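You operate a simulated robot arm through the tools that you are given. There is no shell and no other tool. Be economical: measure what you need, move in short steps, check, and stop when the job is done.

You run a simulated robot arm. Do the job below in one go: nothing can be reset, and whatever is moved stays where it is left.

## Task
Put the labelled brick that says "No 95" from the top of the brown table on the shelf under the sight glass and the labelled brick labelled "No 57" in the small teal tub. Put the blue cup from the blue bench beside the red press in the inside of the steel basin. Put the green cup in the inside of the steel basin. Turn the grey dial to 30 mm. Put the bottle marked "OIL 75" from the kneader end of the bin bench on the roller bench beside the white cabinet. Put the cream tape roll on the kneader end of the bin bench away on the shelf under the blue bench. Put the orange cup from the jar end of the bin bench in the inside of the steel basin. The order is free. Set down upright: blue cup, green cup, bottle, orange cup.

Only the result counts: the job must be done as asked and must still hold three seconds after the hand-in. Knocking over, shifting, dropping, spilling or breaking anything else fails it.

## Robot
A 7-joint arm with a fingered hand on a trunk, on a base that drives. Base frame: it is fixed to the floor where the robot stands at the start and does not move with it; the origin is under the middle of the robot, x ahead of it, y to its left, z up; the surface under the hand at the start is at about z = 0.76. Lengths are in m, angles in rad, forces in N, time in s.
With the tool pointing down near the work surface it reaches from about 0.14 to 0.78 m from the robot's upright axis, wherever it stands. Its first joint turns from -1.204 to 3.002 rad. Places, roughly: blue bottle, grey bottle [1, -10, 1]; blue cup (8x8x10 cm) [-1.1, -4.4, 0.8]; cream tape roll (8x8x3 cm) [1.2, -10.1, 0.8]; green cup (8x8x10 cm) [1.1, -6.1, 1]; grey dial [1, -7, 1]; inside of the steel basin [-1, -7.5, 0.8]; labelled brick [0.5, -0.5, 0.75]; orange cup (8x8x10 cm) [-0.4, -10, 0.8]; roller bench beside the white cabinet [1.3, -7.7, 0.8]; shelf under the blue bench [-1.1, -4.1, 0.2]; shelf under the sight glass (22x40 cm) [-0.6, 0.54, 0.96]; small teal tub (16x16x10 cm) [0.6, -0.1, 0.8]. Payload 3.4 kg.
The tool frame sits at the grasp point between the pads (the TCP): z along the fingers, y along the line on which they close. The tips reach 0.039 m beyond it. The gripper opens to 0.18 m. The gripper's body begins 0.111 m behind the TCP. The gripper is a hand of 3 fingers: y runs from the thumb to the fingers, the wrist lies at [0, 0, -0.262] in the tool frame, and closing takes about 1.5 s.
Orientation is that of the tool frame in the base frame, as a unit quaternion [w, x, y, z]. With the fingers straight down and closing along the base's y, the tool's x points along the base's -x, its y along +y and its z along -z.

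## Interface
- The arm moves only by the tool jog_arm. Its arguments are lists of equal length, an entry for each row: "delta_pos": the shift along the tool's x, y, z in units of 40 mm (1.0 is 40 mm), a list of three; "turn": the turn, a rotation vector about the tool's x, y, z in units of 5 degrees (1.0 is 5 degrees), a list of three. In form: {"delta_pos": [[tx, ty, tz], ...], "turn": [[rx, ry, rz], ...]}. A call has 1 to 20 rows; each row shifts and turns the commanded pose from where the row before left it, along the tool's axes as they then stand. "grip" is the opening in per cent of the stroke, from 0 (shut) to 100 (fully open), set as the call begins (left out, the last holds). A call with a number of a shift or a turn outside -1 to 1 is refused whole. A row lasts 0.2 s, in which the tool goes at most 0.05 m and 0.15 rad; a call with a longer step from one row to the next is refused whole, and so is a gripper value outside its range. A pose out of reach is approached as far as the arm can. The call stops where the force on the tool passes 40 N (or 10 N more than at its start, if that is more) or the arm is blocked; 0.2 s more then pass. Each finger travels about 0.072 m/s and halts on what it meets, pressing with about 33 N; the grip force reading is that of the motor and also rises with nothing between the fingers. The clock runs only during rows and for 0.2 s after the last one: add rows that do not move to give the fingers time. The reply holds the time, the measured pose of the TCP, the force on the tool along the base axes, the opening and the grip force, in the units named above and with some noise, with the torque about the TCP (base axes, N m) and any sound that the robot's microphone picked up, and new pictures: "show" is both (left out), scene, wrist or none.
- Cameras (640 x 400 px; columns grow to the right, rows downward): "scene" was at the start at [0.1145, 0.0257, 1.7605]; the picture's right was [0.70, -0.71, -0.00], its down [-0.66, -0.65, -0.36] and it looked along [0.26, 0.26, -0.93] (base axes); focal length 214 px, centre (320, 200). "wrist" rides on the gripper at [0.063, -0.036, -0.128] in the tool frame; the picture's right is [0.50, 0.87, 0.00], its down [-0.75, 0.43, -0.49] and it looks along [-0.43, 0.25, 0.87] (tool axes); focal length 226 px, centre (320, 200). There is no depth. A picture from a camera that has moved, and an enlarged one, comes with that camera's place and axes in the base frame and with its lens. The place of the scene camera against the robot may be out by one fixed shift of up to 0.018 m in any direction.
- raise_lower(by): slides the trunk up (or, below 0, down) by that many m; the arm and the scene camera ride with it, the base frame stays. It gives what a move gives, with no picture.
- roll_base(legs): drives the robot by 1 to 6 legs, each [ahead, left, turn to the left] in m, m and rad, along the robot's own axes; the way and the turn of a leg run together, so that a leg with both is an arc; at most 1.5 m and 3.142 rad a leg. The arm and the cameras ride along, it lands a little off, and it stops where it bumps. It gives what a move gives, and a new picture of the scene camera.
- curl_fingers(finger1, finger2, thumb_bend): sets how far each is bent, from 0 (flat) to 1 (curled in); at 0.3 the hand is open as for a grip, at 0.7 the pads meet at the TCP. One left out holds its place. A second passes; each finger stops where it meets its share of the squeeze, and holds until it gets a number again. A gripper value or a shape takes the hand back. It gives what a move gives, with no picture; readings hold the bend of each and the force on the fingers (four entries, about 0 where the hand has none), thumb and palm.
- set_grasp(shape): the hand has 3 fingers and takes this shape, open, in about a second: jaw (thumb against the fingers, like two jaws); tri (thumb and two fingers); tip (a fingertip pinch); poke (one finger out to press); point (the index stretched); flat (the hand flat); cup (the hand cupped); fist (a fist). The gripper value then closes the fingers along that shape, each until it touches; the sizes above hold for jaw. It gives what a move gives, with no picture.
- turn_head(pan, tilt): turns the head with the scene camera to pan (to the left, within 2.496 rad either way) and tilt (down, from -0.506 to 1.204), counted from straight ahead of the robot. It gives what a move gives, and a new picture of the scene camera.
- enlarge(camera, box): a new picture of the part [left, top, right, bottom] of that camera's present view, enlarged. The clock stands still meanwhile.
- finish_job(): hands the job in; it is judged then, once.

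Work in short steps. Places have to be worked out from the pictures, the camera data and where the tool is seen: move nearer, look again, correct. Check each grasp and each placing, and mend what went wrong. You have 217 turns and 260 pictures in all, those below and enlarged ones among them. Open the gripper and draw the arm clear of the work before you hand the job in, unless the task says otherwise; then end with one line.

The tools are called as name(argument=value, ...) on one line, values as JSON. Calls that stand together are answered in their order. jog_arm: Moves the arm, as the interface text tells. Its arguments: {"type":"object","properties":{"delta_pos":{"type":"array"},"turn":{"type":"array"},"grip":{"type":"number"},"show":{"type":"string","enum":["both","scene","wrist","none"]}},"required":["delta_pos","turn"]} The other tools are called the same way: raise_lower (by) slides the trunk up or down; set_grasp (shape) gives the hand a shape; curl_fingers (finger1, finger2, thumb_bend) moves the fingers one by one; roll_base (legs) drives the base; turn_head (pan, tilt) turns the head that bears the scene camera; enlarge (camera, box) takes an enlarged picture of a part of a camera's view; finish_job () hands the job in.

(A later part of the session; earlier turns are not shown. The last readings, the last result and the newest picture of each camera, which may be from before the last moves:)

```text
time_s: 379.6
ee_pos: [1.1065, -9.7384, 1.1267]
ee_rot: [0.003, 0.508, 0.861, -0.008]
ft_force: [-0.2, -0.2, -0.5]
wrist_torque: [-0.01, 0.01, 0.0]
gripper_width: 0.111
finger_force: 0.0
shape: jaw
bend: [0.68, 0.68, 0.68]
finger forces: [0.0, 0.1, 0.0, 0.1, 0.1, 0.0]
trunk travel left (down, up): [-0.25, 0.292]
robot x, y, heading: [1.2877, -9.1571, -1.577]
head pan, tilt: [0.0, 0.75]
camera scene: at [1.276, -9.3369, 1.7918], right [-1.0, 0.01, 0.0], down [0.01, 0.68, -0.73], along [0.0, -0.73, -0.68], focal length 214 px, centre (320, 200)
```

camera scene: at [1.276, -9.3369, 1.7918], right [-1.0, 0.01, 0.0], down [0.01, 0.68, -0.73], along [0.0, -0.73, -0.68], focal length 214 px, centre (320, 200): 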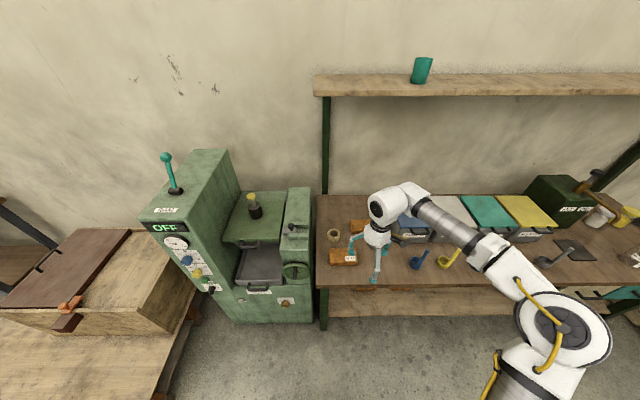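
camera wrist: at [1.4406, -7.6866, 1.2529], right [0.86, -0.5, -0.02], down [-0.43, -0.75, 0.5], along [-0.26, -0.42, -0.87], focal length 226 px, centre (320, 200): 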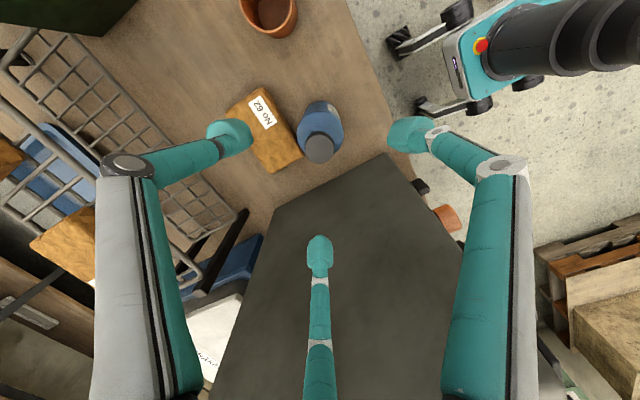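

The tape roll is at about (1.196, -10.10), and the kneader's side at x ≈ 1.32 leaves room. I roll in 0.26 m, square the hand (29° clockwise) and move over the roll.

roll_base(legs=[[0.26, 0, 0]])

jog_arm(delta_pos=[[0, 0, 0], [0, 0, 0], [0, 0, 0], [0, 0, 0], [0, 0, 0], [0, 0, 0], [-0.8, 0.75, 0], [-0.8, 0.75, 0], [-0.8, 0.75, 0], [0, 0, 0], [0, 0, 0], [0, 0, 0]], turn=[[0, 0, 0.97], [0, 0, 0.97], [0, 0, 0.97], [0, 0, 0.97], [0, 0, 0.97], [0, 0, 0.97], [0, 0, 0], [0, 0, 0], [0, 0, 0], [0, 0, 0], [0, 0, 0], [0, 0, 0]], show="both")

```text
time_s: 381.5
ee_pos: [1.1039, -10.0046, 1.1252]
ee_rot: [0.004, 0.507, 0.862, -0.008]
ft_force: [0.5, -0.4, -0.1]
wrist_torque: [-0.03, -0.01, 0.01]
gripper_width: 0.111
finger_force: 0.1
shape: jaw
bend: [0.68, 0.68, 0.68]
finger forces: [0.1, 0.1, 0.0, 0.0, 0.0, 0.0]
trunk travel left (down, up): [-0.25, 0.292]
robot x, y, heading: [1.2912, -9.4235, -1.579]
head pan, tilt: [0.0, 0.75]
camera scene: at [1.2712, -9.6017, 1.7917], right [-1.0, 0.0, 0.0], down [0.01, 0.69, -0.73], along [0.0, -0.73, -0.69], focal length 214 px, centre (320, 200)
```

scene: 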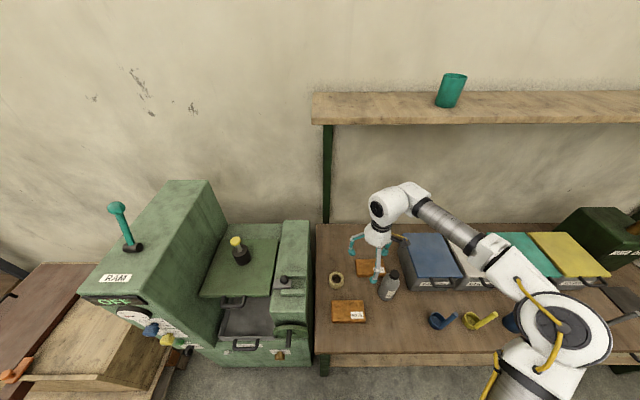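

```text
time_s: 384.1
ee_pos: [1.1354, -10.0425, 1.1234]
ee_rot: [0.006, 0.708, 0.707, -0.009]
ft_force: [0.2, -1.1, -0.1]
wrist_torque: [-0.02, -0.03, 0.01]
gripper_width: 0.1115
finger_force: 0.0
shape: jaw
bend: [0.68, 0.68, 0.68]
finger forces: [0.0, 0.0, 0.0, 0.1, 0.0, 0.1]
out of reach, approached as far as the arm can: row 8, 9
trunk travel left (down, up): [-0.25, 0.292]
robot x, y, heading: [1.2895, -9.4288, -1.572]
head pan, tilt: [0.0, 0.75]
camera scene: at [1.2716, -9.6021, 1.7916], right [-1.0, 0.0, 0.0], down [0.01, 0.69, -0.73], along [0.0, -0.73, -0.69], focal length 214 px, centre (320, 200)
camera wrist: at [1.1016, -9.978, 1.2506], right [0.87, 0.5, -0.01], down [0.44, -0.74, 0.51], along [0.24, -0.45, -0.86], focal length 226 px, centre (320, 200)
```

scene: 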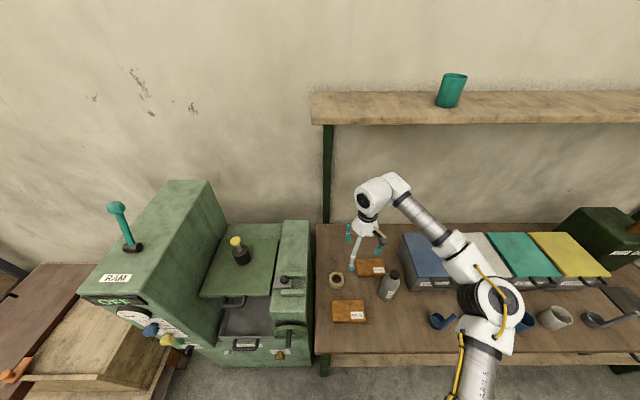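
wrist: 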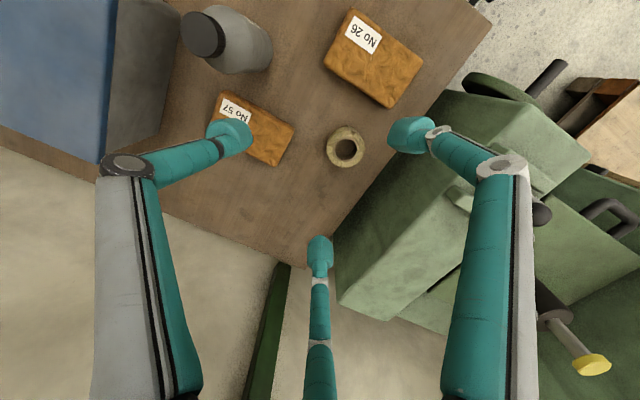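

The roll is at (1.20, -10.076). I'm at the arm's left limit, so I strafe the base 6 cm left instead and let it settle.

roll_base(legs=[[0, 0.065, 0]])

jog_arm(delta_pos=[[-0.4, 0, 0], [-0.4, 0, 0], [0, 0, 0.8], [0, 0, 0.8], [0, 0, 0.8], [0, 0, 0], [0, 0, 0], [0, 0, 0], [0, 0, 0], [0, 0, 0], [0, 0, 0], [0, 0, 0], [0, 0, 0], [0, 0, 0]], turn=[[0, 0, 0], [0, 0, 0], [0, 0, 0], [0, 0, 0], [0, 0, 0], [0, 0, 0], [0, 0, 0], [0, 0, 0], [0, 0, 0], [0, 0, 0], [0, 0, 0], [0, 0, 0], [0, 0, 0], [0, 0, 0]], show="wrist")

```text
time_s: 385.1
ee_pos: [1.1542, -10.043, 1.1188]
ee_rot: [0.018, 0.71, 0.704, 0.003]
ft_force: [-2.0, -0.6, -1.0]
wrist_torque: [0.06, -0.22, 0.01]
gripper_width: 0.1113
finger_force: 0.0
shape: jaw
bend: [0.68, 0.68, 0.68]
finger forces: [0.1, 0.0, 0.1, 0.0, 0.1, 0.1]
trunk travel left (down, up): [-0.25, 0.292]
robot x, y, heading: [1.3417, -9.4246, -1.579]
head pan, tilt: [0.0, 0.75]
camera scene: at [1.2888, -9.601, 1.7911], right [-1.0, 0.0, -0.03], down [0.02, 0.68, -0.73], along [0.01, -0.73, -0.68], focal length 214 px, centre (320, 200)
```

scene: 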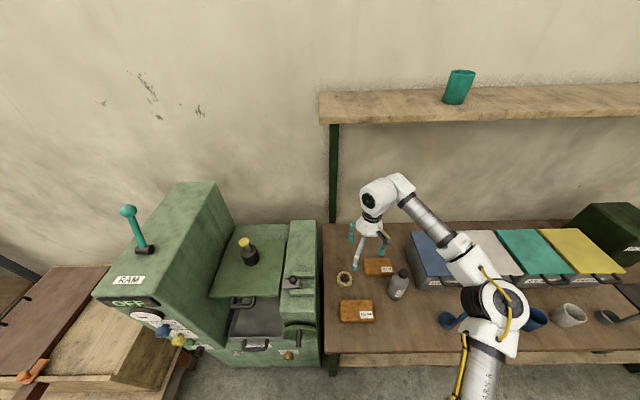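

```text
time_s: 388.1
ee_pos: [1.1808, -10.0657, 1.028]
ee_rot: [0.006, 0.71, 0.704, -0.012]
ft_force: [0.3, -0.3, 0.6]
wrist_torque: [-0.02, 0.07, -0.01]
gripper_width: 0.1111
finger_force: 0.0
shape: jaw
bend: [0.68, 0.68, 0.68]
finger forces: [0.0, 0.1, 0.0, 0.1, 0.0, 0.0]
out of reach, approached as far as the arm can: row 1, 2
trunk travel left (down, up): [-0.25, 0.292]
robot x, y, heading: [1.3455, -9.4278, -1.57]
head pan, tilt: [0.0, 0.75]
camera wrist: at [1.148, -10.0008, 1.1542], right [0.87, 0.49, -0.02], down [0.43, -0.75, 0.51], along [0.24, -0.45, -0.86], focal length 226 px, centre (320, 200)
```

wrist: 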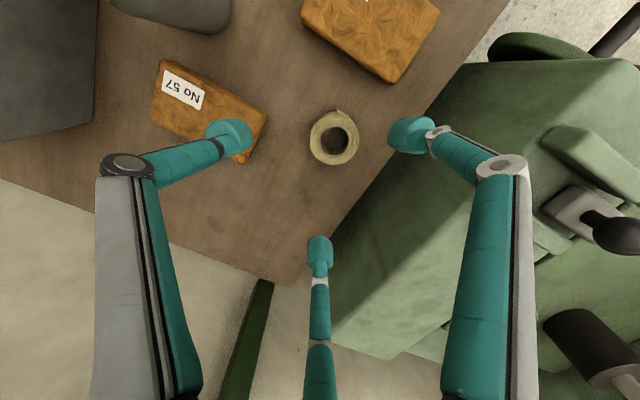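

The roll is at (1.205, -10.07). I shift 22 mm, narrow the opening to 56 %, go down to about z = 0.91, settle and look.

jog_arm(delta_pos=[[-0.1, 0.5, 0], [0, 0, 0.7], [0, 0, 0.7], [0, 0, 0.7], [0, 0, 0.7], [0, 0, 0], [0, 0, 0], [0, 0, 0], [0, 0, 0], [0, 0, 0]], turn=[[0, 0, 0], [0, 0, 0], [0, 0, 0], [0, 0, 0], [0, 0, 0], [0, 0, 0], [0, 0, 0], [0, 0, 0], [0, 0, 0], [0, 0, 0]], grip=57, show="wrist")

```text
time_s: 390.3
ee_pos: [1.197, -10.0731, 0.9148]
ee_rot: [0.007, 0.71, 0.704, -0.009]
ft_force: [1.1, -1.3, -0.6]
wrist_torque: [-0.03, 0.04, 0.01]
gripper_width: 0.1031
finger_force: 0.2
shape: jaw
bend: [0.7, 0.7, 0.7]
finger forces: [0.0, 0.1, 0.0, 0.1, 0.0, 0.0]
trunk travel left (down, up): [-0.25, 0.292]
robot x, y, heading: [1.3461, -9.4265, -1.576]
head pan, tilt: [0.0, 0.75]
camera wrist: at [1.162, -10.0084, 1.0412], right [0.87, 0.49, -0.01], down [0.43, -0.75, 0.51], along [0.24, -0.45, -0.86], focal length 226 px, centre (320, 200)
```

wrist: 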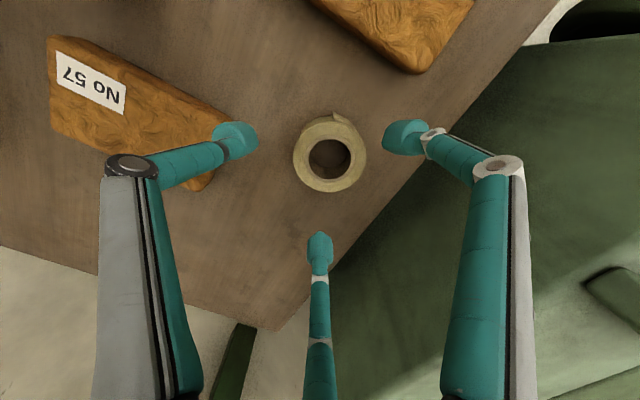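

Aligned within 7 mm. I narrow slightly to keep the thumb off the neighbouring brick, descend 70 mm and check.

jog_arm(delta_pos=[[0.08, 0.17, 0], [0, 0, 0.5], [0, 0, 0.5], [0, 0, 0.4], [0, 0, 0.35], [0, 0, 0], [0, 0, 0]], turn=[[0, 0, 0], [0, 0, 0], [0, 0, 0], [0, 0, 0], [0, 0, 0], [0, 0, 0], [0, 0, 0]], grip=53, show="wrist")

```text
time_s: 391.9
ee_pos: [1.1886, -10.063, 0.8469]
ee_rot: [0.01, 0.71, 0.704, -0.008]
ft_force: [-0.8, 0.2, 0.3]
wrist_torque: [0.01, 0.0, -0.02]
gripper_width: 0.0962
finger_force: 0.1
shape: jaw
bend: [0.7, 0.7, 0.71]
finger forces: [0.0, 0.1, 0.0, 0.1, 0.0, 0.0]
out of reach, approached as far as the arm can: row 3, 4, 5
trunk travel left (down, up): [-0.25, 0.292]
robot x, y, heading: [1.3441, -9.4244, -1.577]
head pan, tilt: [0.0, 0.75]
camera wrist: at [1.1529, -9.9982, 0.9742], right [0.87, 0.49, -0.01], down [0.43, -0.74, 0.51], along [0.25, -0.45, -0.86], focal length 226 px, centre (320, 200)
```

wrist: 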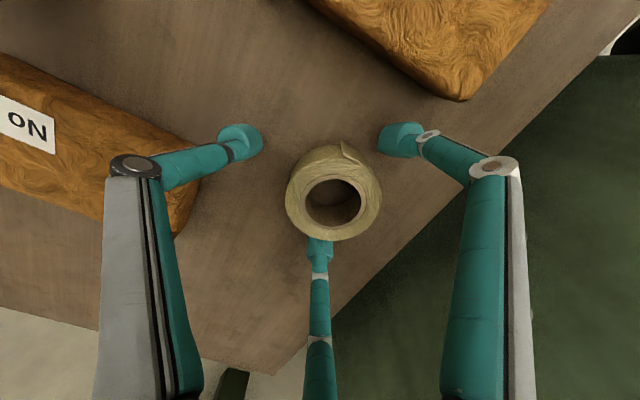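

The roll sits 15 mm off centre. I try a small shift towards it before closing.

jog_arm(delta_pos=[[-0.1, 0.2, 0], [-0.1, 0.2, 0], [0, 0, 0], [0, 0, 0]], turn=[[0, 0, 0], [0, 0, 0], [0, 0, 0], [0, 0, 0]], show="wrist")

```text
time_s: 392.9
ee_pos: [1.1927, -10.0594, 0.8516]
ee_rot: [0.01, 0.71, 0.704, -0.008]
ft_force: [0.1, 0.1, -0.1]
wrist_torque: [0.01, 0.01, -0.02]
gripper_width: 0.0959
finger_force: 0.0
shape: jaw
bend: [0.7, 0.7, 0.71]
finger forces: [0.0, 0.1, 0.0, 0.0, 0.0, 0.0]
out of reach, approached as far as the arm can: row 1, 2
trunk travel left (down, up): [-0.25, 0.292]
robot x, y, heading: [1.34, -9.4265, -1.575]
head pan, tilt: [0.0, 0.75]
camera wrist: at [1.1577, -9.995, 0.9793], right [0.87, 0.49, -0.01], down [0.43, -0.75, 0.51], along [0.25, -0.45, -0.86], focal length 226 px, centre (320, 200)
```

wrist: 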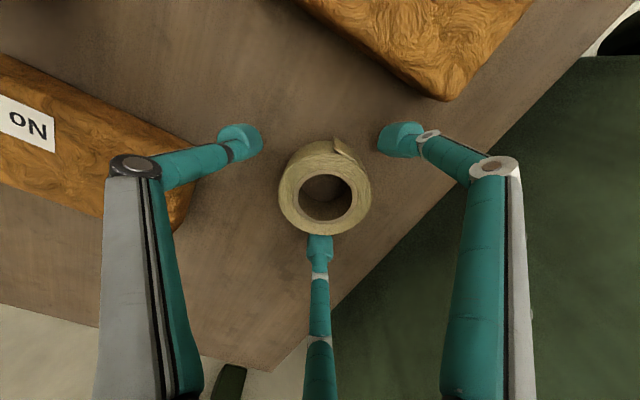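

It's within about 9 mm, which closing will take up. I lower the trunk 6 mm for a deeper grip and close.

raise_lower(by=-0.007)

jog_arm(delta_pos=[[0, 0, 0], [0, 0, 0], [0, 0, 0], [0, 0, 0], [0, 0, 0], [0, 0, 0]], turn=[[0, 0, 0], [0, 0, 0], [0, 0, 0], [0, 0, 0], [0, 0, 0], [0, 0, 0]], grip=0, show="wrist")

```text
time_s: 393.4
ee_pos: [1.1914, -10.06, 0.8457]
ee_rot: [0.01, 0.711, 0.704, -0.007]
ft_force: [-0.1, -0.3, -0.1]
wrist_torque: [-0.03, 0.01, -0.01]
gripper_width: 0.0959
finger_force: 0.0
shape: jaw
bend: [0.7, 0.7, 0.71]
finger forces: [0.0, 0.3, 0.0, 0.0, 0.0, 0.0]
trunk travel left (down, up): [-0.243, 0.299]
robot x, y, heading: [1.3428, -9.426, -1.575]
head pan, tilt: [0.0, 0.75]
```

```text
time_s: 394.8
ee_pos: [1.1909, -10.0591, 0.846]
ee_rot: [0.01, 0.71, 0.704, -0.007]
ft_force: [0.1, 0.4, 0.7]
wrist_torque: [-0.01, 0.0, -0.02]
gripper_width: 0.0613
finger_force: 32.9
shape: jaw
bend: [0.72, 0.72, 0.75]
finger forces: [29.8, 30.4, 0.0, 0.1, 30.0, 0.1]
trunk travel left (down, up): [-0.243, 0.299]
robot x, y, heading: [1.3425, -9.4257, -1.581]
head pan, tilt: [0.0, 0.75]
camera wrist: at [1.1568, -9.9946, 0.9716], right [0.87, 0.49, -0.01], down [0.43, -0.75, 0.51], along [0.24, -0.45, -0.86], focal length 226 px, centre (320, 200)
```

wrist: 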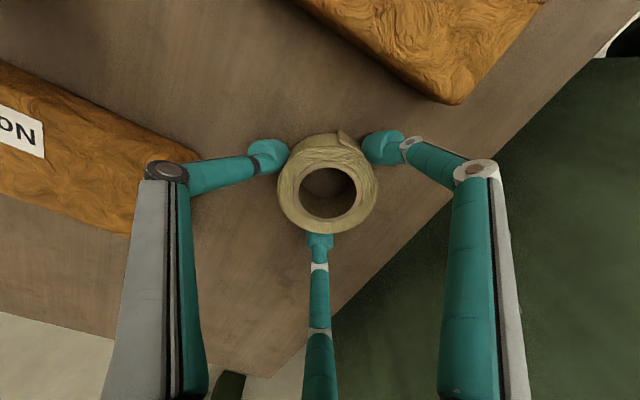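

The tape roll is held by all three fingers. I lift it, back away, and drive up the room to the blue bench.

jog_arm(delta_pos=[[0, 0, -0.4], [0, 0, -0.8], [0, 0, -1], [0, 0, -1], [0, 0, -1], [0, 0, -1]], turn=[[0, 0, 0], [0, 0, 0], [0, 0, 0], [0, 0, 0], [0, 0, 0], [0, 0, 0]], show="wrist")

roll_base(legs=[[-0.4, 0, 0], [0, -1.3, 0], [-1.5, 0, 0], [-1.5, 0, 0], [-1.5, 0, 0], [-0.3, 0, 0]])

```text
time_s: 396.2
ee_pos: [1.1909, -10.0547, 1.0555]
ee_rot: [0.009, 0.71, 0.704, -0.007]
ft_force: [-0.1, -0.2, -0.5]
wrist_torque: [0.0, 0.02, 0.0]
gripper_width: 0.0609
finger_force: 33.2
shape: jaw
bend: [0.72, 0.72, 0.75]
finger forces: [29.9, 30.5, 0.0, 0.1, 29.8, 0.0]
trunk travel left (down, up): [-0.243, 0.299]
robot x, y, heading: [1.345, -9.4225, -1.573]
head pan, tilt: [0.0, 0.75]
camera wrist: at [1.1567, -9.9893, 1.1809], right [0.87, 0.49, -0.01], down [0.43, -0.75, 0.51], along [0.24, -0.45, -0.86], focal length 226 px, centre (320, 200)
```

wrist: 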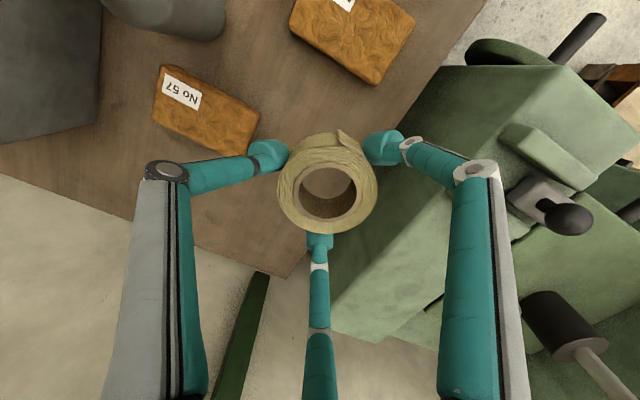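

```text
time_s: 427.3
ee_pos: [0.1326, -4.8683, 1.0529]
ee_rot: [0.009, 0.736, 0.677, -0.009]
ft_force: [0.0, -0.4, -0.3]
wrist_torque: [0.01, 0.01, 0.0]
gripper_width: 0.0612
finger_force: 32.8
shape: jaw
bend: [0.72, 0.72, 0.75]
finger forces: [29.8, 30.5, 0.1, 0.0, 29.8, 0.1]
trunk travel left (down, up): [-0.243, 0.299]
robot x, y, heading: [0.3284, -4.2524, -1.646]
head pan, tilt: [0.0, 0.75]
camera scene: at [0.301, -4.4349, 1.7844], right [-1.0, 0.08, 0.0], down [0.06, 0.68, -0.73], along [-0.06, -0.73, -0.68], focal length 214 px, centre (320, 200)
```

scene: 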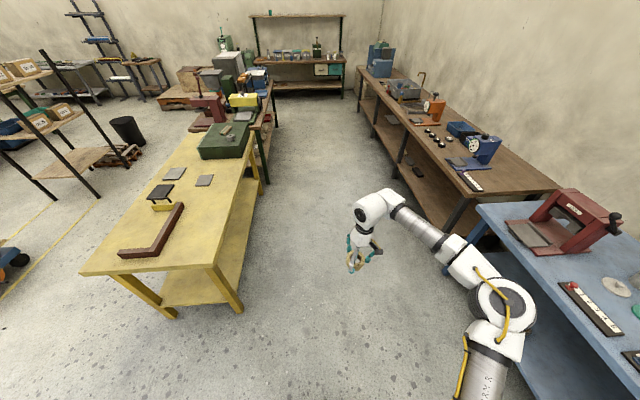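

At (0.33, -4.25). I turn to face the blue bench and look under it.

roll_base(legs=[[0, 0, -1.496]])

turn_head(pan=0.0, tilt=0.7)

enlarge(camera="scene", box=[100, 120, 540, 340])

```text
time_s: 431.3
ee_pos: [-0.2945, -4.1005, 1.0548]
ee_rot: [-0.001, 1.0, -0.008, -0.013]
ft_force: [-0.5, 0.1, -0.3]
wrist_torque: [-0.02, -0.01, 0.05]
gripper_width: 0.0605
finger_force: 32.9
shape: jaw
bend: [0.72, 0.72, 0.75]
finger forces: [29.5, 30.2, 0.0, 0.0, 29.9, 0.0]
trunk travel left (down, up): [-0.243, 0.299]
robot x, y, heading: [0.3326, -4.2551, 3.128]
head pan, tilt: [0.0, 0.75]
camera scene: at [0.1439, -4.2509, 1.7843], right [0.01, 1.0, 0.0], down [0.69, -0.01, -0.73], along [-0.73, 0.0, -0.69], focal length 214 px, centre (320, 200)
```

scene: 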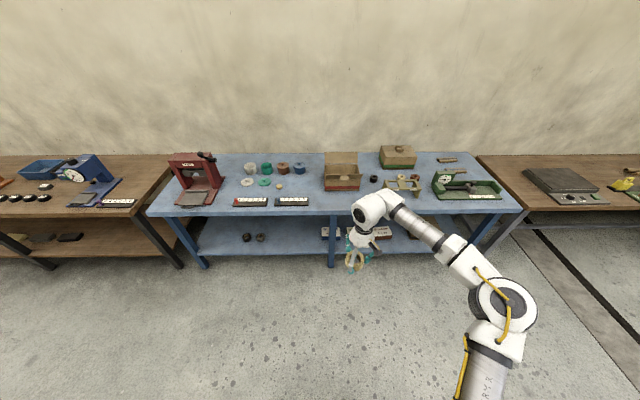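

```text
time_s: 432.0
ee_pos: [-0.2912, -4.1031, 1.0588]
ee_rot: [-0.001, 1.0, -0.007, -0.015]
ft_force: [-0.8, 0.3, 0.0]
wrist_torque: [0.01, 0.01, 0.02]
gripper_width: 0.0607
finger_force: 32.8
shape: jaw
bend: [0.72, 0.72, 0.75]
finger forces: [29.7, 30.4, 0.1, 0.0, 29.7, 0.0]
trunk travel left (down, up): [-0.243, 0.299]
robot x, y, heading: [0.3322, -4.2529, 3.134]
head pan, tilt: [0.0, 0.7]
camera scene: at [0.1419, -4.2508, 1.7885], right [0.01, 1.0, 0.0], down [0.65, -0.01, -0.76], along [-0.76, 0.01, -0.65], focal length 214 px, centre (320, 200)
```

scene: 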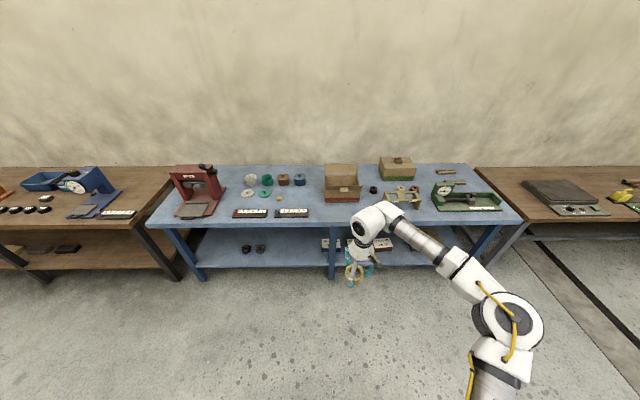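

```text
1.45 times, centred on (320, 230) of scene
camera zoom: at [0.1419, -4.2508, 1.7885], right [0.01, 1.0, 0.0], down [0.65, -0.01, -0.76], along [-0.76, 0.01, -0.65], focal length 312 px, centre (320, 156)
```

zoom: 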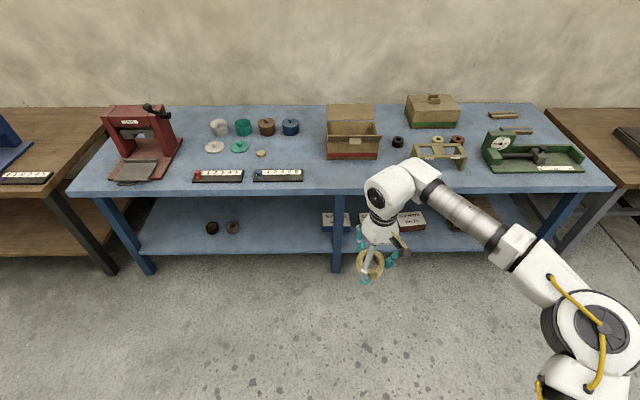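

The shelf under the bench has free space between the two black rings and the boxes, around y ≈ -4.45. It needs a tilted hand from the front. In free space I lower the trunk fully, turn the hand so a finger will be on top, and tilt it 50° forward.

raise_lower(by=-0.24)

jog_arm(delta_pos=[[0, 0, 0], [0, 0, 0], [0, 0, 0], [0, 0, 0], [0, 0, 0], [0, 0, 0], [0, 0, 0], [0, 0, 0], [0, 0, 0], [0, 0, 0], [0, 0, 0], [0, 0, 0], [0, 0, 0], [0, 0, 0], [0, 0, 0], [0, 0, 0]], turn=[[0, 0, 0.97], [0, 0, 0.97], [0, 0, 0.97], [0, 0, 0.97], [0, 0, 0.97], [0, 0, 0.97], [-0.5, -0.866, 0], [-0.5, -0.866, 0], [-0.5, -0.866, 0], [-0.5, -0.866, 0], [-0.5, -0.866, 0], [-0.5, -0.866, 0], [-0.5, -0.866, 0], [-0.5, -0.866, 0], [-0.5, -0.866, 0], [-0.5, -0.866, 0]])

```text
time_s: 434.5
ee_pos: [-0.2921, -4.1033, 0.8198]
ee_rot: [-0.002, 1.0, -0.006, -0.015]
ft_force: [1.0, -0.6, -0.4]
wrist_torque: [0.03, 0.03, -0.02]
gripper_width: 0.0608
finger_force: 33.0
shape: jaw
bend: [0.72, 0.72, 0.75]
finger forces: [29.8, 30.5, 0.1, 0.0, 29.8, 0.1]
trunk travel left (down, up): [-0.003, 0.539]
robot x, y, heading: [0.3278, -4.2524, 3.136]
head pan, tilt: [0.0, 0.7]
```

```text
time_s: 437.9
ee_pos: [-0.2979, -3.9999, 0.9061]
ee_rot: [0.114, 0.872, -0.229, -0.417]
ft_force: [-1.1, 0.6, -0.7]
wrist_torque: [0.0, -0.02, -0.01]
gripper_width: 0.0606
finger_force: 32.8
shape: jaw
bend: [0.72, 0.72, 0.75]
finger forces: [29.9, 30.2, 0.0, 0.1, 29.8, 0.0]
out of reach, approached as far as the arm can: row 11, 12, 13, 14, 15, 16
trunk travel left (down, up): [-0.003, 0.539]
robot x, y, heading: [0.3299, -4.2528, 3.13]
head pan, tilt: [0.0, 0.7]
camera scene: at [-0.2315, -4.2471, 1.4686], right [0.01, 1.0, 0.0], down [0.65, -0.01, -0.76], along [-0.76, 0.0, -0.65], focal length 214 px, centre (320, 200)
camera wrist: at [-0.1517, -4.0002, 0.9307], right [0.01, -1.0, 0.0], down [-0.16, 0.0, 0.99], along [-0.99, -0.01, -0.16], focal length 226 px, centre (320, 200)
```

scene: 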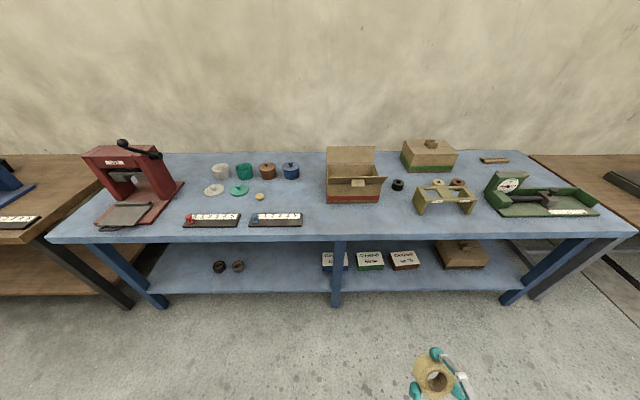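
wrist: 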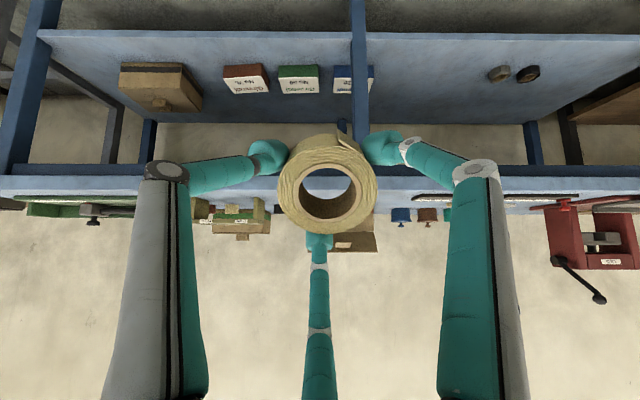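

The tilt works (51°, finger on top). I test the low reach here in free space: move down 0.5 m and a little left, well in front of the bench.

jog_arm(delta_pos=[[0.494, 0.869, 0], [0.494, 0.869, 0], [0.675, -0.39, 0.62], [0.675, -0.39, 0.62], [0.675, -0.39, 0.62], [0.675, -0.39, 0.62], [0.675, -0.39, 0.62], [0.675, -0.39, 0.62], [0.675, -0.39, 0.62], [0.675, -0.39, 0.62], [0.675, -0.39, 0.62], [0.675, -0.39, 0.62], [0.675, -0.39, 0.62], [0.675, -0.39, 0.62]], turn=[[0, 0, 0], [0, 0, 0], [0, 0, 0], [0, 0, 0], [0, 0, 0], [0, 0, 0], [0, 0, 0], [0, 0, 0], [0, 0, 0], [0, 0, 0], [0, 0, 0], [0, 0, 0], [0, 0, 0], [0, 0, 0]])

```text
time_s: 440.9
ee_pos: [-0.2735, -3.8974, 0.6216]
ee_rot: [0.112, 0.87, -0.232, -0.421]
ft_force: [-1.5, 0.8, 0.7]
wrist_torque: [-0.01, -0.21, -0.01]
gripper_width: 0.0602
finger_force: 33.1
shape: jaw
bend: [0.72, 0.72, 0.75]
finger forces: [30.0, 31.0, 0.1, 0.0, 29.9, 0.1]
out of reach, approached as far as the arm can: row 1, 2, 3, 4, 5, 6, 7, 8, 9
trunk travel left (down, up): [-0.003, 0.539]
robot x, y, heading: [0.3294, -4.251, 3.133]
head pan, tilt: [0.0, 0.7]
camera scene: at [-0.2335, -4.2414, 1.4677], right [0.01, 1.0, -0.01], down [0.65, -0.01, -0.76], along [-0.76, 0.0, -0.65], focal length 214 px, centre (320, 200)
camera wrist: at [-0.1281, -3.8984, 0.6443], right [0.0, -1.0, 0.0], down [-0.15, 0.0, 0.99], along [-0.99, 0.0, -0.15], focal length 226 px, centre (320, 200)
```

scene: 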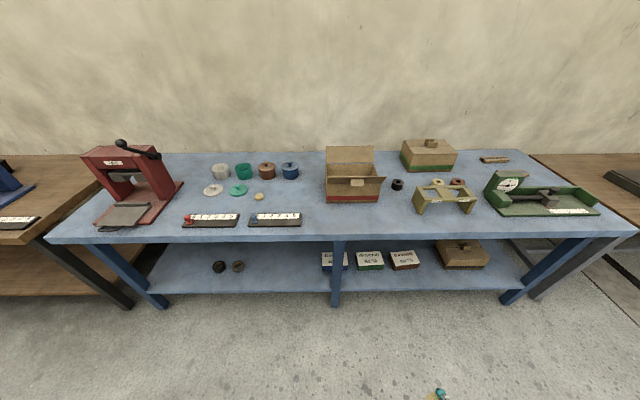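
wrist: 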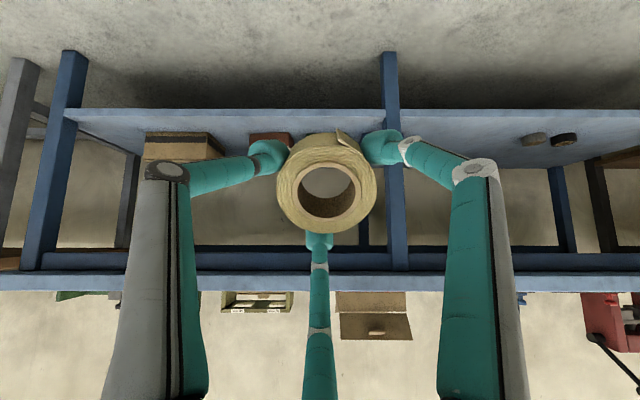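

The low reach is fine once past the first part. The shelf's front edge comes out at (-0.855, z 0.219), and the free slot is y -4.2…-4.7. I continue down to about z = 0.37 and a bit forward.

jog_arm(delta_pos=[[0.675, -0.39, 0.62], [0.675, -0.39, 0.62], [0.675, -0.39, 0.62], [0.675, -0.39, 0.62], [0.675, -0.39, 0.62], [0.675, -0.39, 0.62], [-0.547, 0.304, 0.78], [-0.547, 0.304, 0.78], [-0.547, 0.304, 0.78]], turn=[[0, 0, 0], [0, 0, 0], [0, 0, 0], [0, 0, 0], [0, 0, 0], [0, 0, 0], [0, 0, 0], [0, 0, 0], [0, 0, 0]], show="none")

turn_head(pan=-0.2, tilt=1.1)

```text
time_s: 442.9
ee_pos: [-0.3096, -3.8101, 0.5078]
ee_rot: [0.113, 0.87, -0.233, -0.42]
ft_force: [0.8, 0.0, -0.5]
wrist_torque: [-0.01, -0.03, 0.0]
gripper_width: 0.0603
finger_force: 33.0
shape: jaw
bend: [0.72, 0.72, 0.75]
finger forces: [30.0, 30.6, 0.1, 0.1, 29.7, 0.0]
out of reach, approached as far as the arm can: row 2, 3, 4, 5, 6, 7, 8, 9
trunk travel left (down, up): [-0.003, 0.539]
robot x, y, heading: [0.3273, -4.2541, 3.137]
head pan, tilt: [0.0, 0.7]
```

```text
time_s: 443.7
ee_pos: [-0.3107, -3.8107, 0.5081]
ee_rot: [0.112, 0.87, -0.231, -0.421]
ft_force: [-0.8, -0.1, -0.6]
wrist_torque: [0.0, 0.0, -0.03]
gripper_width: 0.06
finger_force: 33.4
shape: jaw
bend: [0.72, 0.72, 0.75]
finger forces: [30.0, 30.6, 0.1, 0.0, 29.7, 0.1]
trunk travel left (down, up): [-0.003, 0.539]
robot x, y, heading: [0.3321, -4.2555, 3.13]
head pan, tilt: [-0.201, 1.1]
camera scene: at [-0.2094, -4.2329, 1.4381], right [0.21, 0.98, -0.01], down [0.87, -0.19, -0.45], along [-0.44, 0.09, -0.89], focal length 214 px, centre (320, 200)
```

scene: 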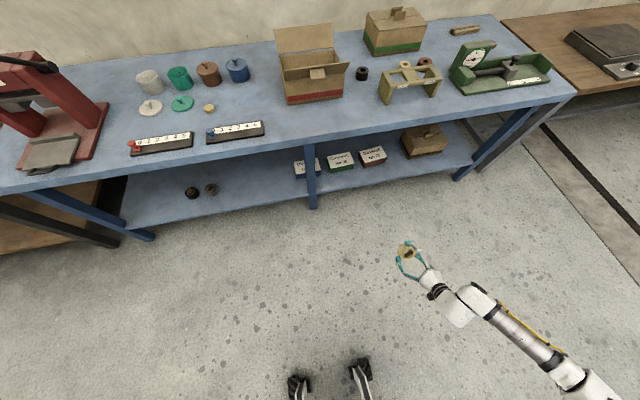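

The reach limit here seems to come from the hand's heading. I let the hand point 30° towards the left, in line with the forearm, and try lower again.

jog_arm(delta_pos=[[0, 0, 0], [0, 0, 0], [0, 0, 0], [0, 0, 0], [0, 0, 0], [0, 0, 0], [0.675, -0.39, 0.62], [0.675, -0.39, 0.62], [0.675, -0.39, 0.62]], turn=[[-0.675, 0.39, -0.62], [-0.675, 0.39, -0.62], [-0.675, 0.39, -0.62], [-0.675, 0.39, -0.62], [-0.675, 0.39, -0.62], [-0.675, 0.39, -0.62], [0, 0, 0], [0, 0, 0], [0, 0, 0]], show="none")

```text
time_s: 445.7
ee_pos: [-0.3077, -3.8283, 0.5052]
ee_rot: [0.211, 0.899, -0.026, -0.382]
ft_force: [0.0, -0.7, -2.2]
wrist_torque: [0.01, 0.03, 0.03]
gripper_width: 0.0599
finger_force: 32.9
shape: jaw
bend: [0.72, 0.72, 0.75]
finger forces: [30.0, 30.6, 0.1, 0.1, 29.5, 0.0]
out of reach, approached as far as the arm can: row 3, 4, 5, 7, 8, 9
trunk travel left (down, up): [-0.003, 0.539]
robot x, y, heading: [0.3304, -4.2522, 3.132]
head pan, tilt: [-0.201, 1.1]
```

Still limited. I look at the whole arm's posture to see what limits it.

turn_head(pan=-0.9, tilt=1.15)

```text
time_s: 446.8
ee_pos: [-0.3076, -3.8297, 0.5051]
ee_rot: [0.211, 0.899, -0.026, -0.382]
ft_force: [0.1, -0.4, 0.3]
wrist_torque: [0.0, -0.01, -0.01]
gripper_width: 0.0601
finger_force: 32.9
shape: jaw
bend: [0.72, 0.72, 0.75]
finger forces: [30.0, 30.5, 0.0, 0.0, 29.5, 0.0]
trunk travel left (down, up): [-0.003, 0.539]
robot x, y, heading: [0.3309, -4.2566, 3.138]
head pan, tilt: [-0.901, 1.15]
camera scene: at [-0.184, -4.1987, 1.4349], right [0.79, 0.61, 0.0], down [0.56, -0.72, -0.4], along [-0.25, 0.32, -0.92], focal length 214 px, centre (320, 200)
```

scene: 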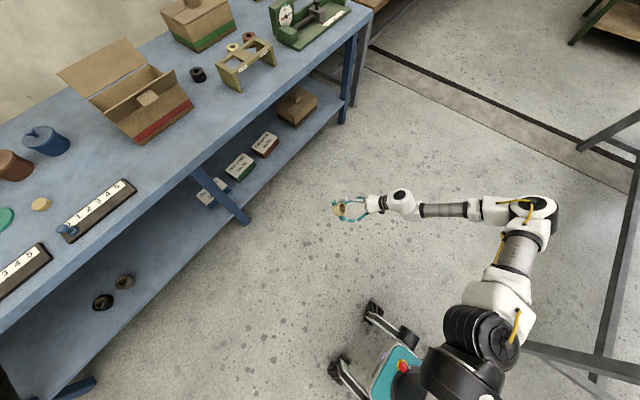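

The upper arm lies level to the right with the forearm reaching forward, so low reach should be better further forward and left. I probe that: 0.24 m left and 0.16 m forward, still outside the bench.

jog_arm(delta_pos=[[-0.707, -0.114, 0.69], [-0.707, -0.114, 0.69], [-0.707, -0.114, 0.69], [-0.707, -0.114, 0.69], [0.208, 0.908, 0.36], [0.208, 0.908, 0.36], [0.208, 0.908, 0.36], [0.208, 0.908, 0.36], [0.208, 0.908, 0.36], [0.208, 0.908, 0.36], [0.676, -0.399, 0.617], [0.676, -0.399, 0.617], [0.676, -0.399, 0.617], [0.676, -0.399, 0.617]], turn=[[0, 0, 0], [0, 0, 0], [0, 0, 0], [0, 0, 0], [0, 0, 0], [0, 0, 0], [0, 0, 0], [0, 0, 0], [0, 0, 0], [0, 0, 0], [0, 0, 0], [0, 0, 0], [0, 0, 0], [0, 0, 0]], show="scene")

```text
time_s: 449.8
ee_pos: [-0.457, -4.0666, 0.3433]
ee_rot: [0.21, 0.9, -0.025, -0.382]
ft_force: [-0.7, -0.8, -0.7]
wrist_torque: [0.03, -0.02, 0.01]
gripper_width: 0.06
finger_force: 32.9
shape: jaw
bend: [0.72, 0.72, 0.75]
finger forces: [30.8, 30.8, 0.0, 0.1, 29.7, 0.1]
out of reach, approached as far as the arm can: row 1
trunk travel left (down, up): [-0.003, 0.539]
robot x, y, heading: [0.3322, -4.2542, 3.13]
head pan, tilt: [-0.901, 1.15]
camera scene: at [-0.1861, -4.201, 1.4342], right [0.79, 0.61, 0.0], down [0.56, -0.72, -0.4], along [-0.24, 0.32, -0.92], focal length 214 px, centre (320, 200)
```

scene: 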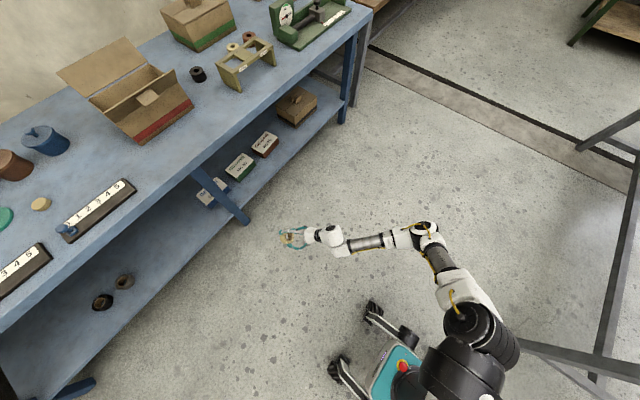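

That reaches z = 0.34 at 0.79 m ahead, which is just what's needed. I strafe left to line up with the free slot (y ≈ -4.45), then roll forward so the hand enters over the shelf.

roll_base(legs=[[0, 0.385, 0]])

turn_head(pan=0.0, tilt=0.9)

enlarge(camera="wrist", box=[0, 0, 640, 400])

```text
time_s: 452.2
ee_pos: [-0.4609, -4.4537, 0.3436]
ee_rot: [0.211, 0.899, -0.027, -0.382]
ft_force: [-0.7, -0.2, -1.0]
wrist_torque: [0.0, -0.02, 0.04]
gripper_width: 0.0598
finger_force: 33.1
shape: jaw
bend: [0.72, 0.72, 0.75]
finger forces: [30.9, 30.8, 0.0, 0.1, 29.7, 0.1]
trunk travel left (down, up): [-0.003, 0.539]
robot x, y, heading: [0.326, -4.6423, 3.139]
head pan, tilt: [-0.901, 1.15]
camera scene: at [-0.1894, -4.583, 1.4339], right [0.79, 0.61, 0.0], down [0.56, -0.72, -0.4], along [-0.24, 0.31, -0.92], focal length 214 px, centre (320, 200)
```

scene: 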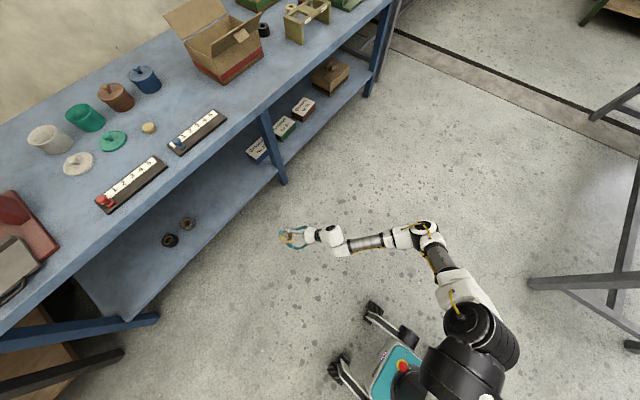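

```text
time_s: 453.4
ee_pos: [-0.4594, -4.4572, 0.3495]
ee_rot: [0.209, 0.899, -0.025, -0.384]
ft_force: [-0.2, -0.3, -0.8]
wrist_torque: [0.0, 0.0, 0.0]
gripper_width: 0.0598
finger_force: 32.9
shape: jaw
bend: [0.72, 0.72, 0.75]
finger forces: [30.7, 30.8, 0.0, 0.0, 29.8, 0.0]
trunk travel left (down, up): [-0.003, 0.539]
robot x, y, heading: [0.3285, -4.6398, 3.133]
head pan, tilt: [0.0, 0.901]
camera scene: at [-0.2282, -4.6383, 1.4514], right [0.01, 1.0, 0.0], down [0.79, -0.01, -0.62], along [-0.62, 0.0, -0.79], focal length 214 px, centre (320, 200)
```

scene: 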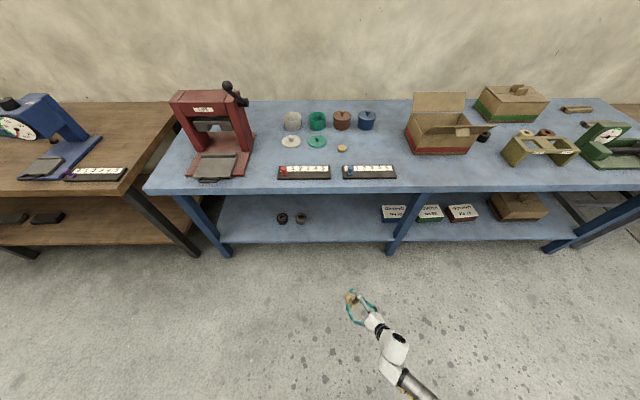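

```text
1.00 times, centred on (320, 200) of wrist (not enlarged: the box is as wide or as high as the picture)
camera zoom: at [-0.3283, -4.3924, 0.3716], right [0.45, -0.89, 0.0], down [-0.13, -0.07, 0.99], along [-0.88, -0.45, -0.15], focal length 226 px, centre (320, 200)
```

zoom: 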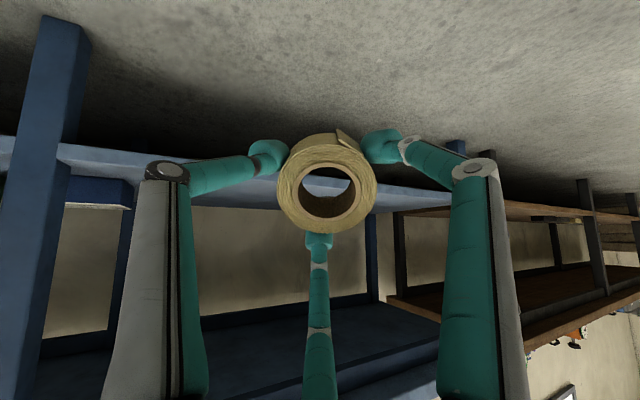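

The slot is clear; the rings are 0.3 m further left. I roll forward 0.47 m so the tape comes over the shelf, about 7 cm above it.

roll_base(legs=[[0.3, 0, 0], [0.17, 0, 0]])

jog_arm(delta_pos=[[0, 0, 0], [0, 0, 0], [0, 0, 0]], turn=[[0, 0, 0], [0, 0, 0], [0, 0, 0]])

```text
time_s: 456.6
ee_pos: [-0.9357, -4.4539, 0.3485]
ee_rot: [0.208, 0.899, -0.024, -0.384]
ft_force: [-0.1, -0.2, -0.3]
wrist_torque: [0.03, 0.01, 0.02]
gripper_width: 0.06
finger_force: 33.0
shape: jaw
bend: [0.72, 0.72, 0.75]
finger forces: [30.8, 30.9, 0.0, 0.0, 29.8, 0.0]
trunk travel left (down, up): [-0.003, 0.539]
robot x, y, heading: [-0.1478, -4.6389, 3.13]
head pan, tilt: [0.0, 0.901]
camera scene: at [-0.7052, -4.6344, 1.4512], right [0.01, 1.0, 0.0], down [0.79, -0.01, -0.62], along [-0.62, 0.0, -0.79], focal length 214 px, centre (320, 200)
```

scene: 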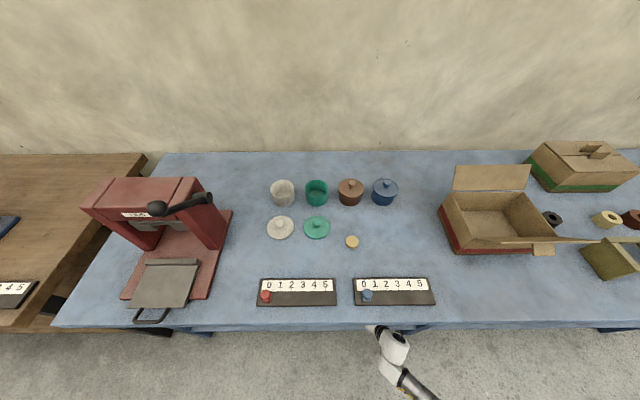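

```text
time_s: 457.4
ee_pos: [-0.9348, -4.4552, 0.3532]
ee_rot: [0.207, 0.899, -0.023, -0.386]
ft_force: [0.9, -0.5, -0.3]
wrist_torque: [0.02, -0.02, 0.0]
gripper_width: 0.0601
finger_force: 33.2
shape: jaw
bend: [0.72, 0.72, 0.75]
finger forces: [30.6, 30.8, 0.0, 0.0, 29.8, 0.0]
trunk travel left (down, up): [-0.003, 0.539]
robot x, y, heading: [-0.1519, -4.6388, 3.14]
head pan, tilt: [0.0, 0.901]
camera scene: at [-0.7048, -4.6348, 1.4514], right [0.01, 1.0, 0.0], down [0.79, -0.01, -0.62], along [-0.62, 0.0, -0.79], focal length 214 px, centre (320, 200)
camera wrist: at [-0.8035, -4.3908, 0.3756], right [0.45, -0.89, -0.01], down [-0.13, -0.07, 0.99], along [-0.88, -0.45, -0.15], focal length 226 px, centre (320, 200)
```

scene: 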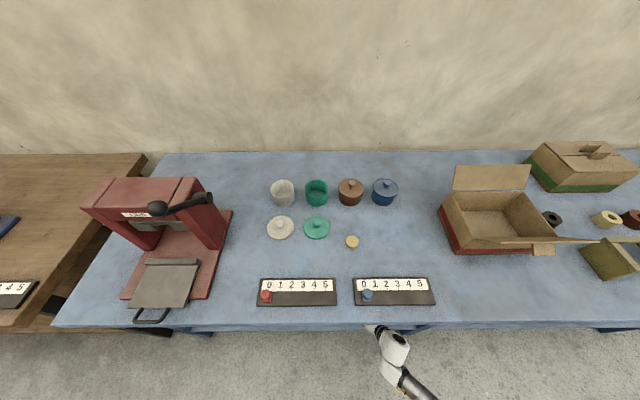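
wrist: 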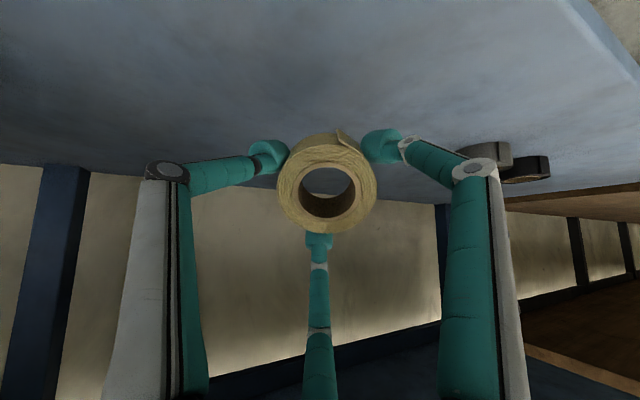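

The tape is over the shelf with clear surroundings. I push 4 cm further in and lower to just above contact.

jog_arm(delta_pos=[[-0.268, 0.152, 0.394], [-0.268, 0.152, 0.394], [0.342, -0.195, 0.308], [0.342, -0.195, 0.308], [0.342, -0.195, 0.308], [0, 0, 0]], turn=[[0, 0, 0], [0, 0, 0], [0, 0, 0], [0, 0, 0], [0, 0, 0], [0, 0, 0]], show="wrist")

```text
time_s: 458.8
ee_pos: [-0.9718, -4.4731, 0.2976]
ee_rot: [0.206, 0.897, -0.023, -0.389]
ft_force: [5.2, 7.8, 19.3]
wrist_torque: [0.15, -0.08, 0.03]
gripper_width: 0.061
finger_force: 33.1
shape: jaw
bend: [0.73, 0.71, 0.76]
finger forces: [31.6, 37.5, 0.0, 0.1, 32.0, 0.1]
trunk travel left (down, up): [-0.003, 0.539]
robot x, y, heading: [-0.1475, -4.6352, 3.13]
head pan, tilt: [0.0, 0.901]
camera wrist: at [-0.8412, -4.4079, 0.3189], right [0.45, -0.89, -0.01], down [-0.12, -0.07, 0.99], along [-0.88, -0.45, -0.14], focal length 226 px, centre (320, 200)
```

wrist: 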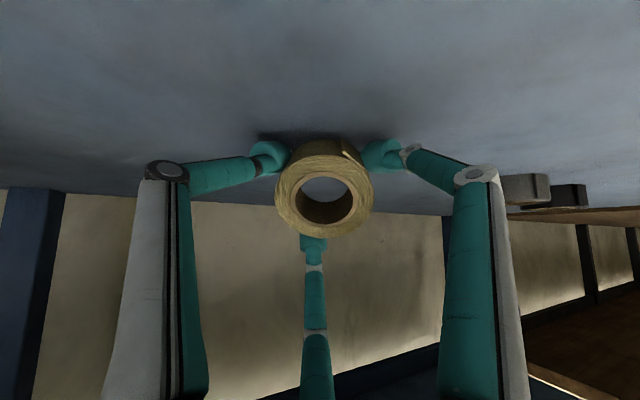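

It touches the shelf. I ease up 2 mm and open the hand; the roll should tip forward flat by itself.

jog_arm(delta_pos=[[-0.034, 0.02, -0.03], [0, 0, 0], [0, 0, 0], [0, 0, 0], [0, 0, 0]], turn=[[0, 0, 0], [0, 0, 0], [0, 0, 0], [0, 0, 0], [0, 0, 0]], grip=55, show="wrist")

```text
time_s: 460.0
ee_pos: [-0.9707, -4.473, 0.2959]
ee_rot: [0.206, 0.898, -0.023, -0.387]
ft_force: [0.4, -2.1, 8.0]
wrist_torque: [-0.07, 0.17, 0.02]
gripper_width: 0.0893
finger_force: 0.1
shape: jaw
bend: [0.71, 0.7, 0.73]
finger forces: [2.4, 0.0, 0.0, 0.1, 6.0, 0.1]
trunk travel left (down, up): [-0.003, 0.539]
robot x, y, heading: [-0.1506, -4.6367, 3.131]
head pan, tilt: [0.0, 0.901]
camera wrist: at [-0.8398, -4.4094, 0.3181], right [0.45, -0.89, -0.01], down [-0.13, -0.07, 0.99], along [-0.88, -0.45, -0.15], focal length 226 px, centre (320, 200)
```

wrist: 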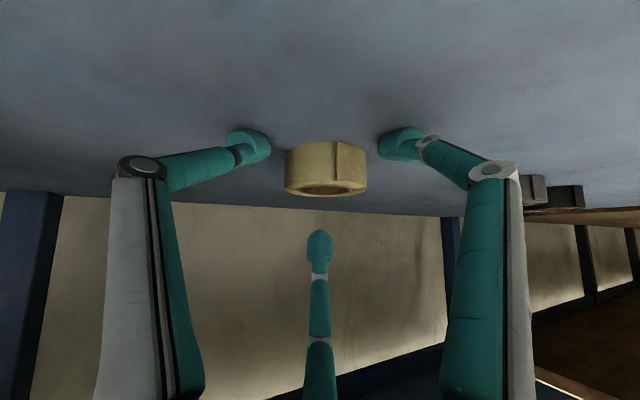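

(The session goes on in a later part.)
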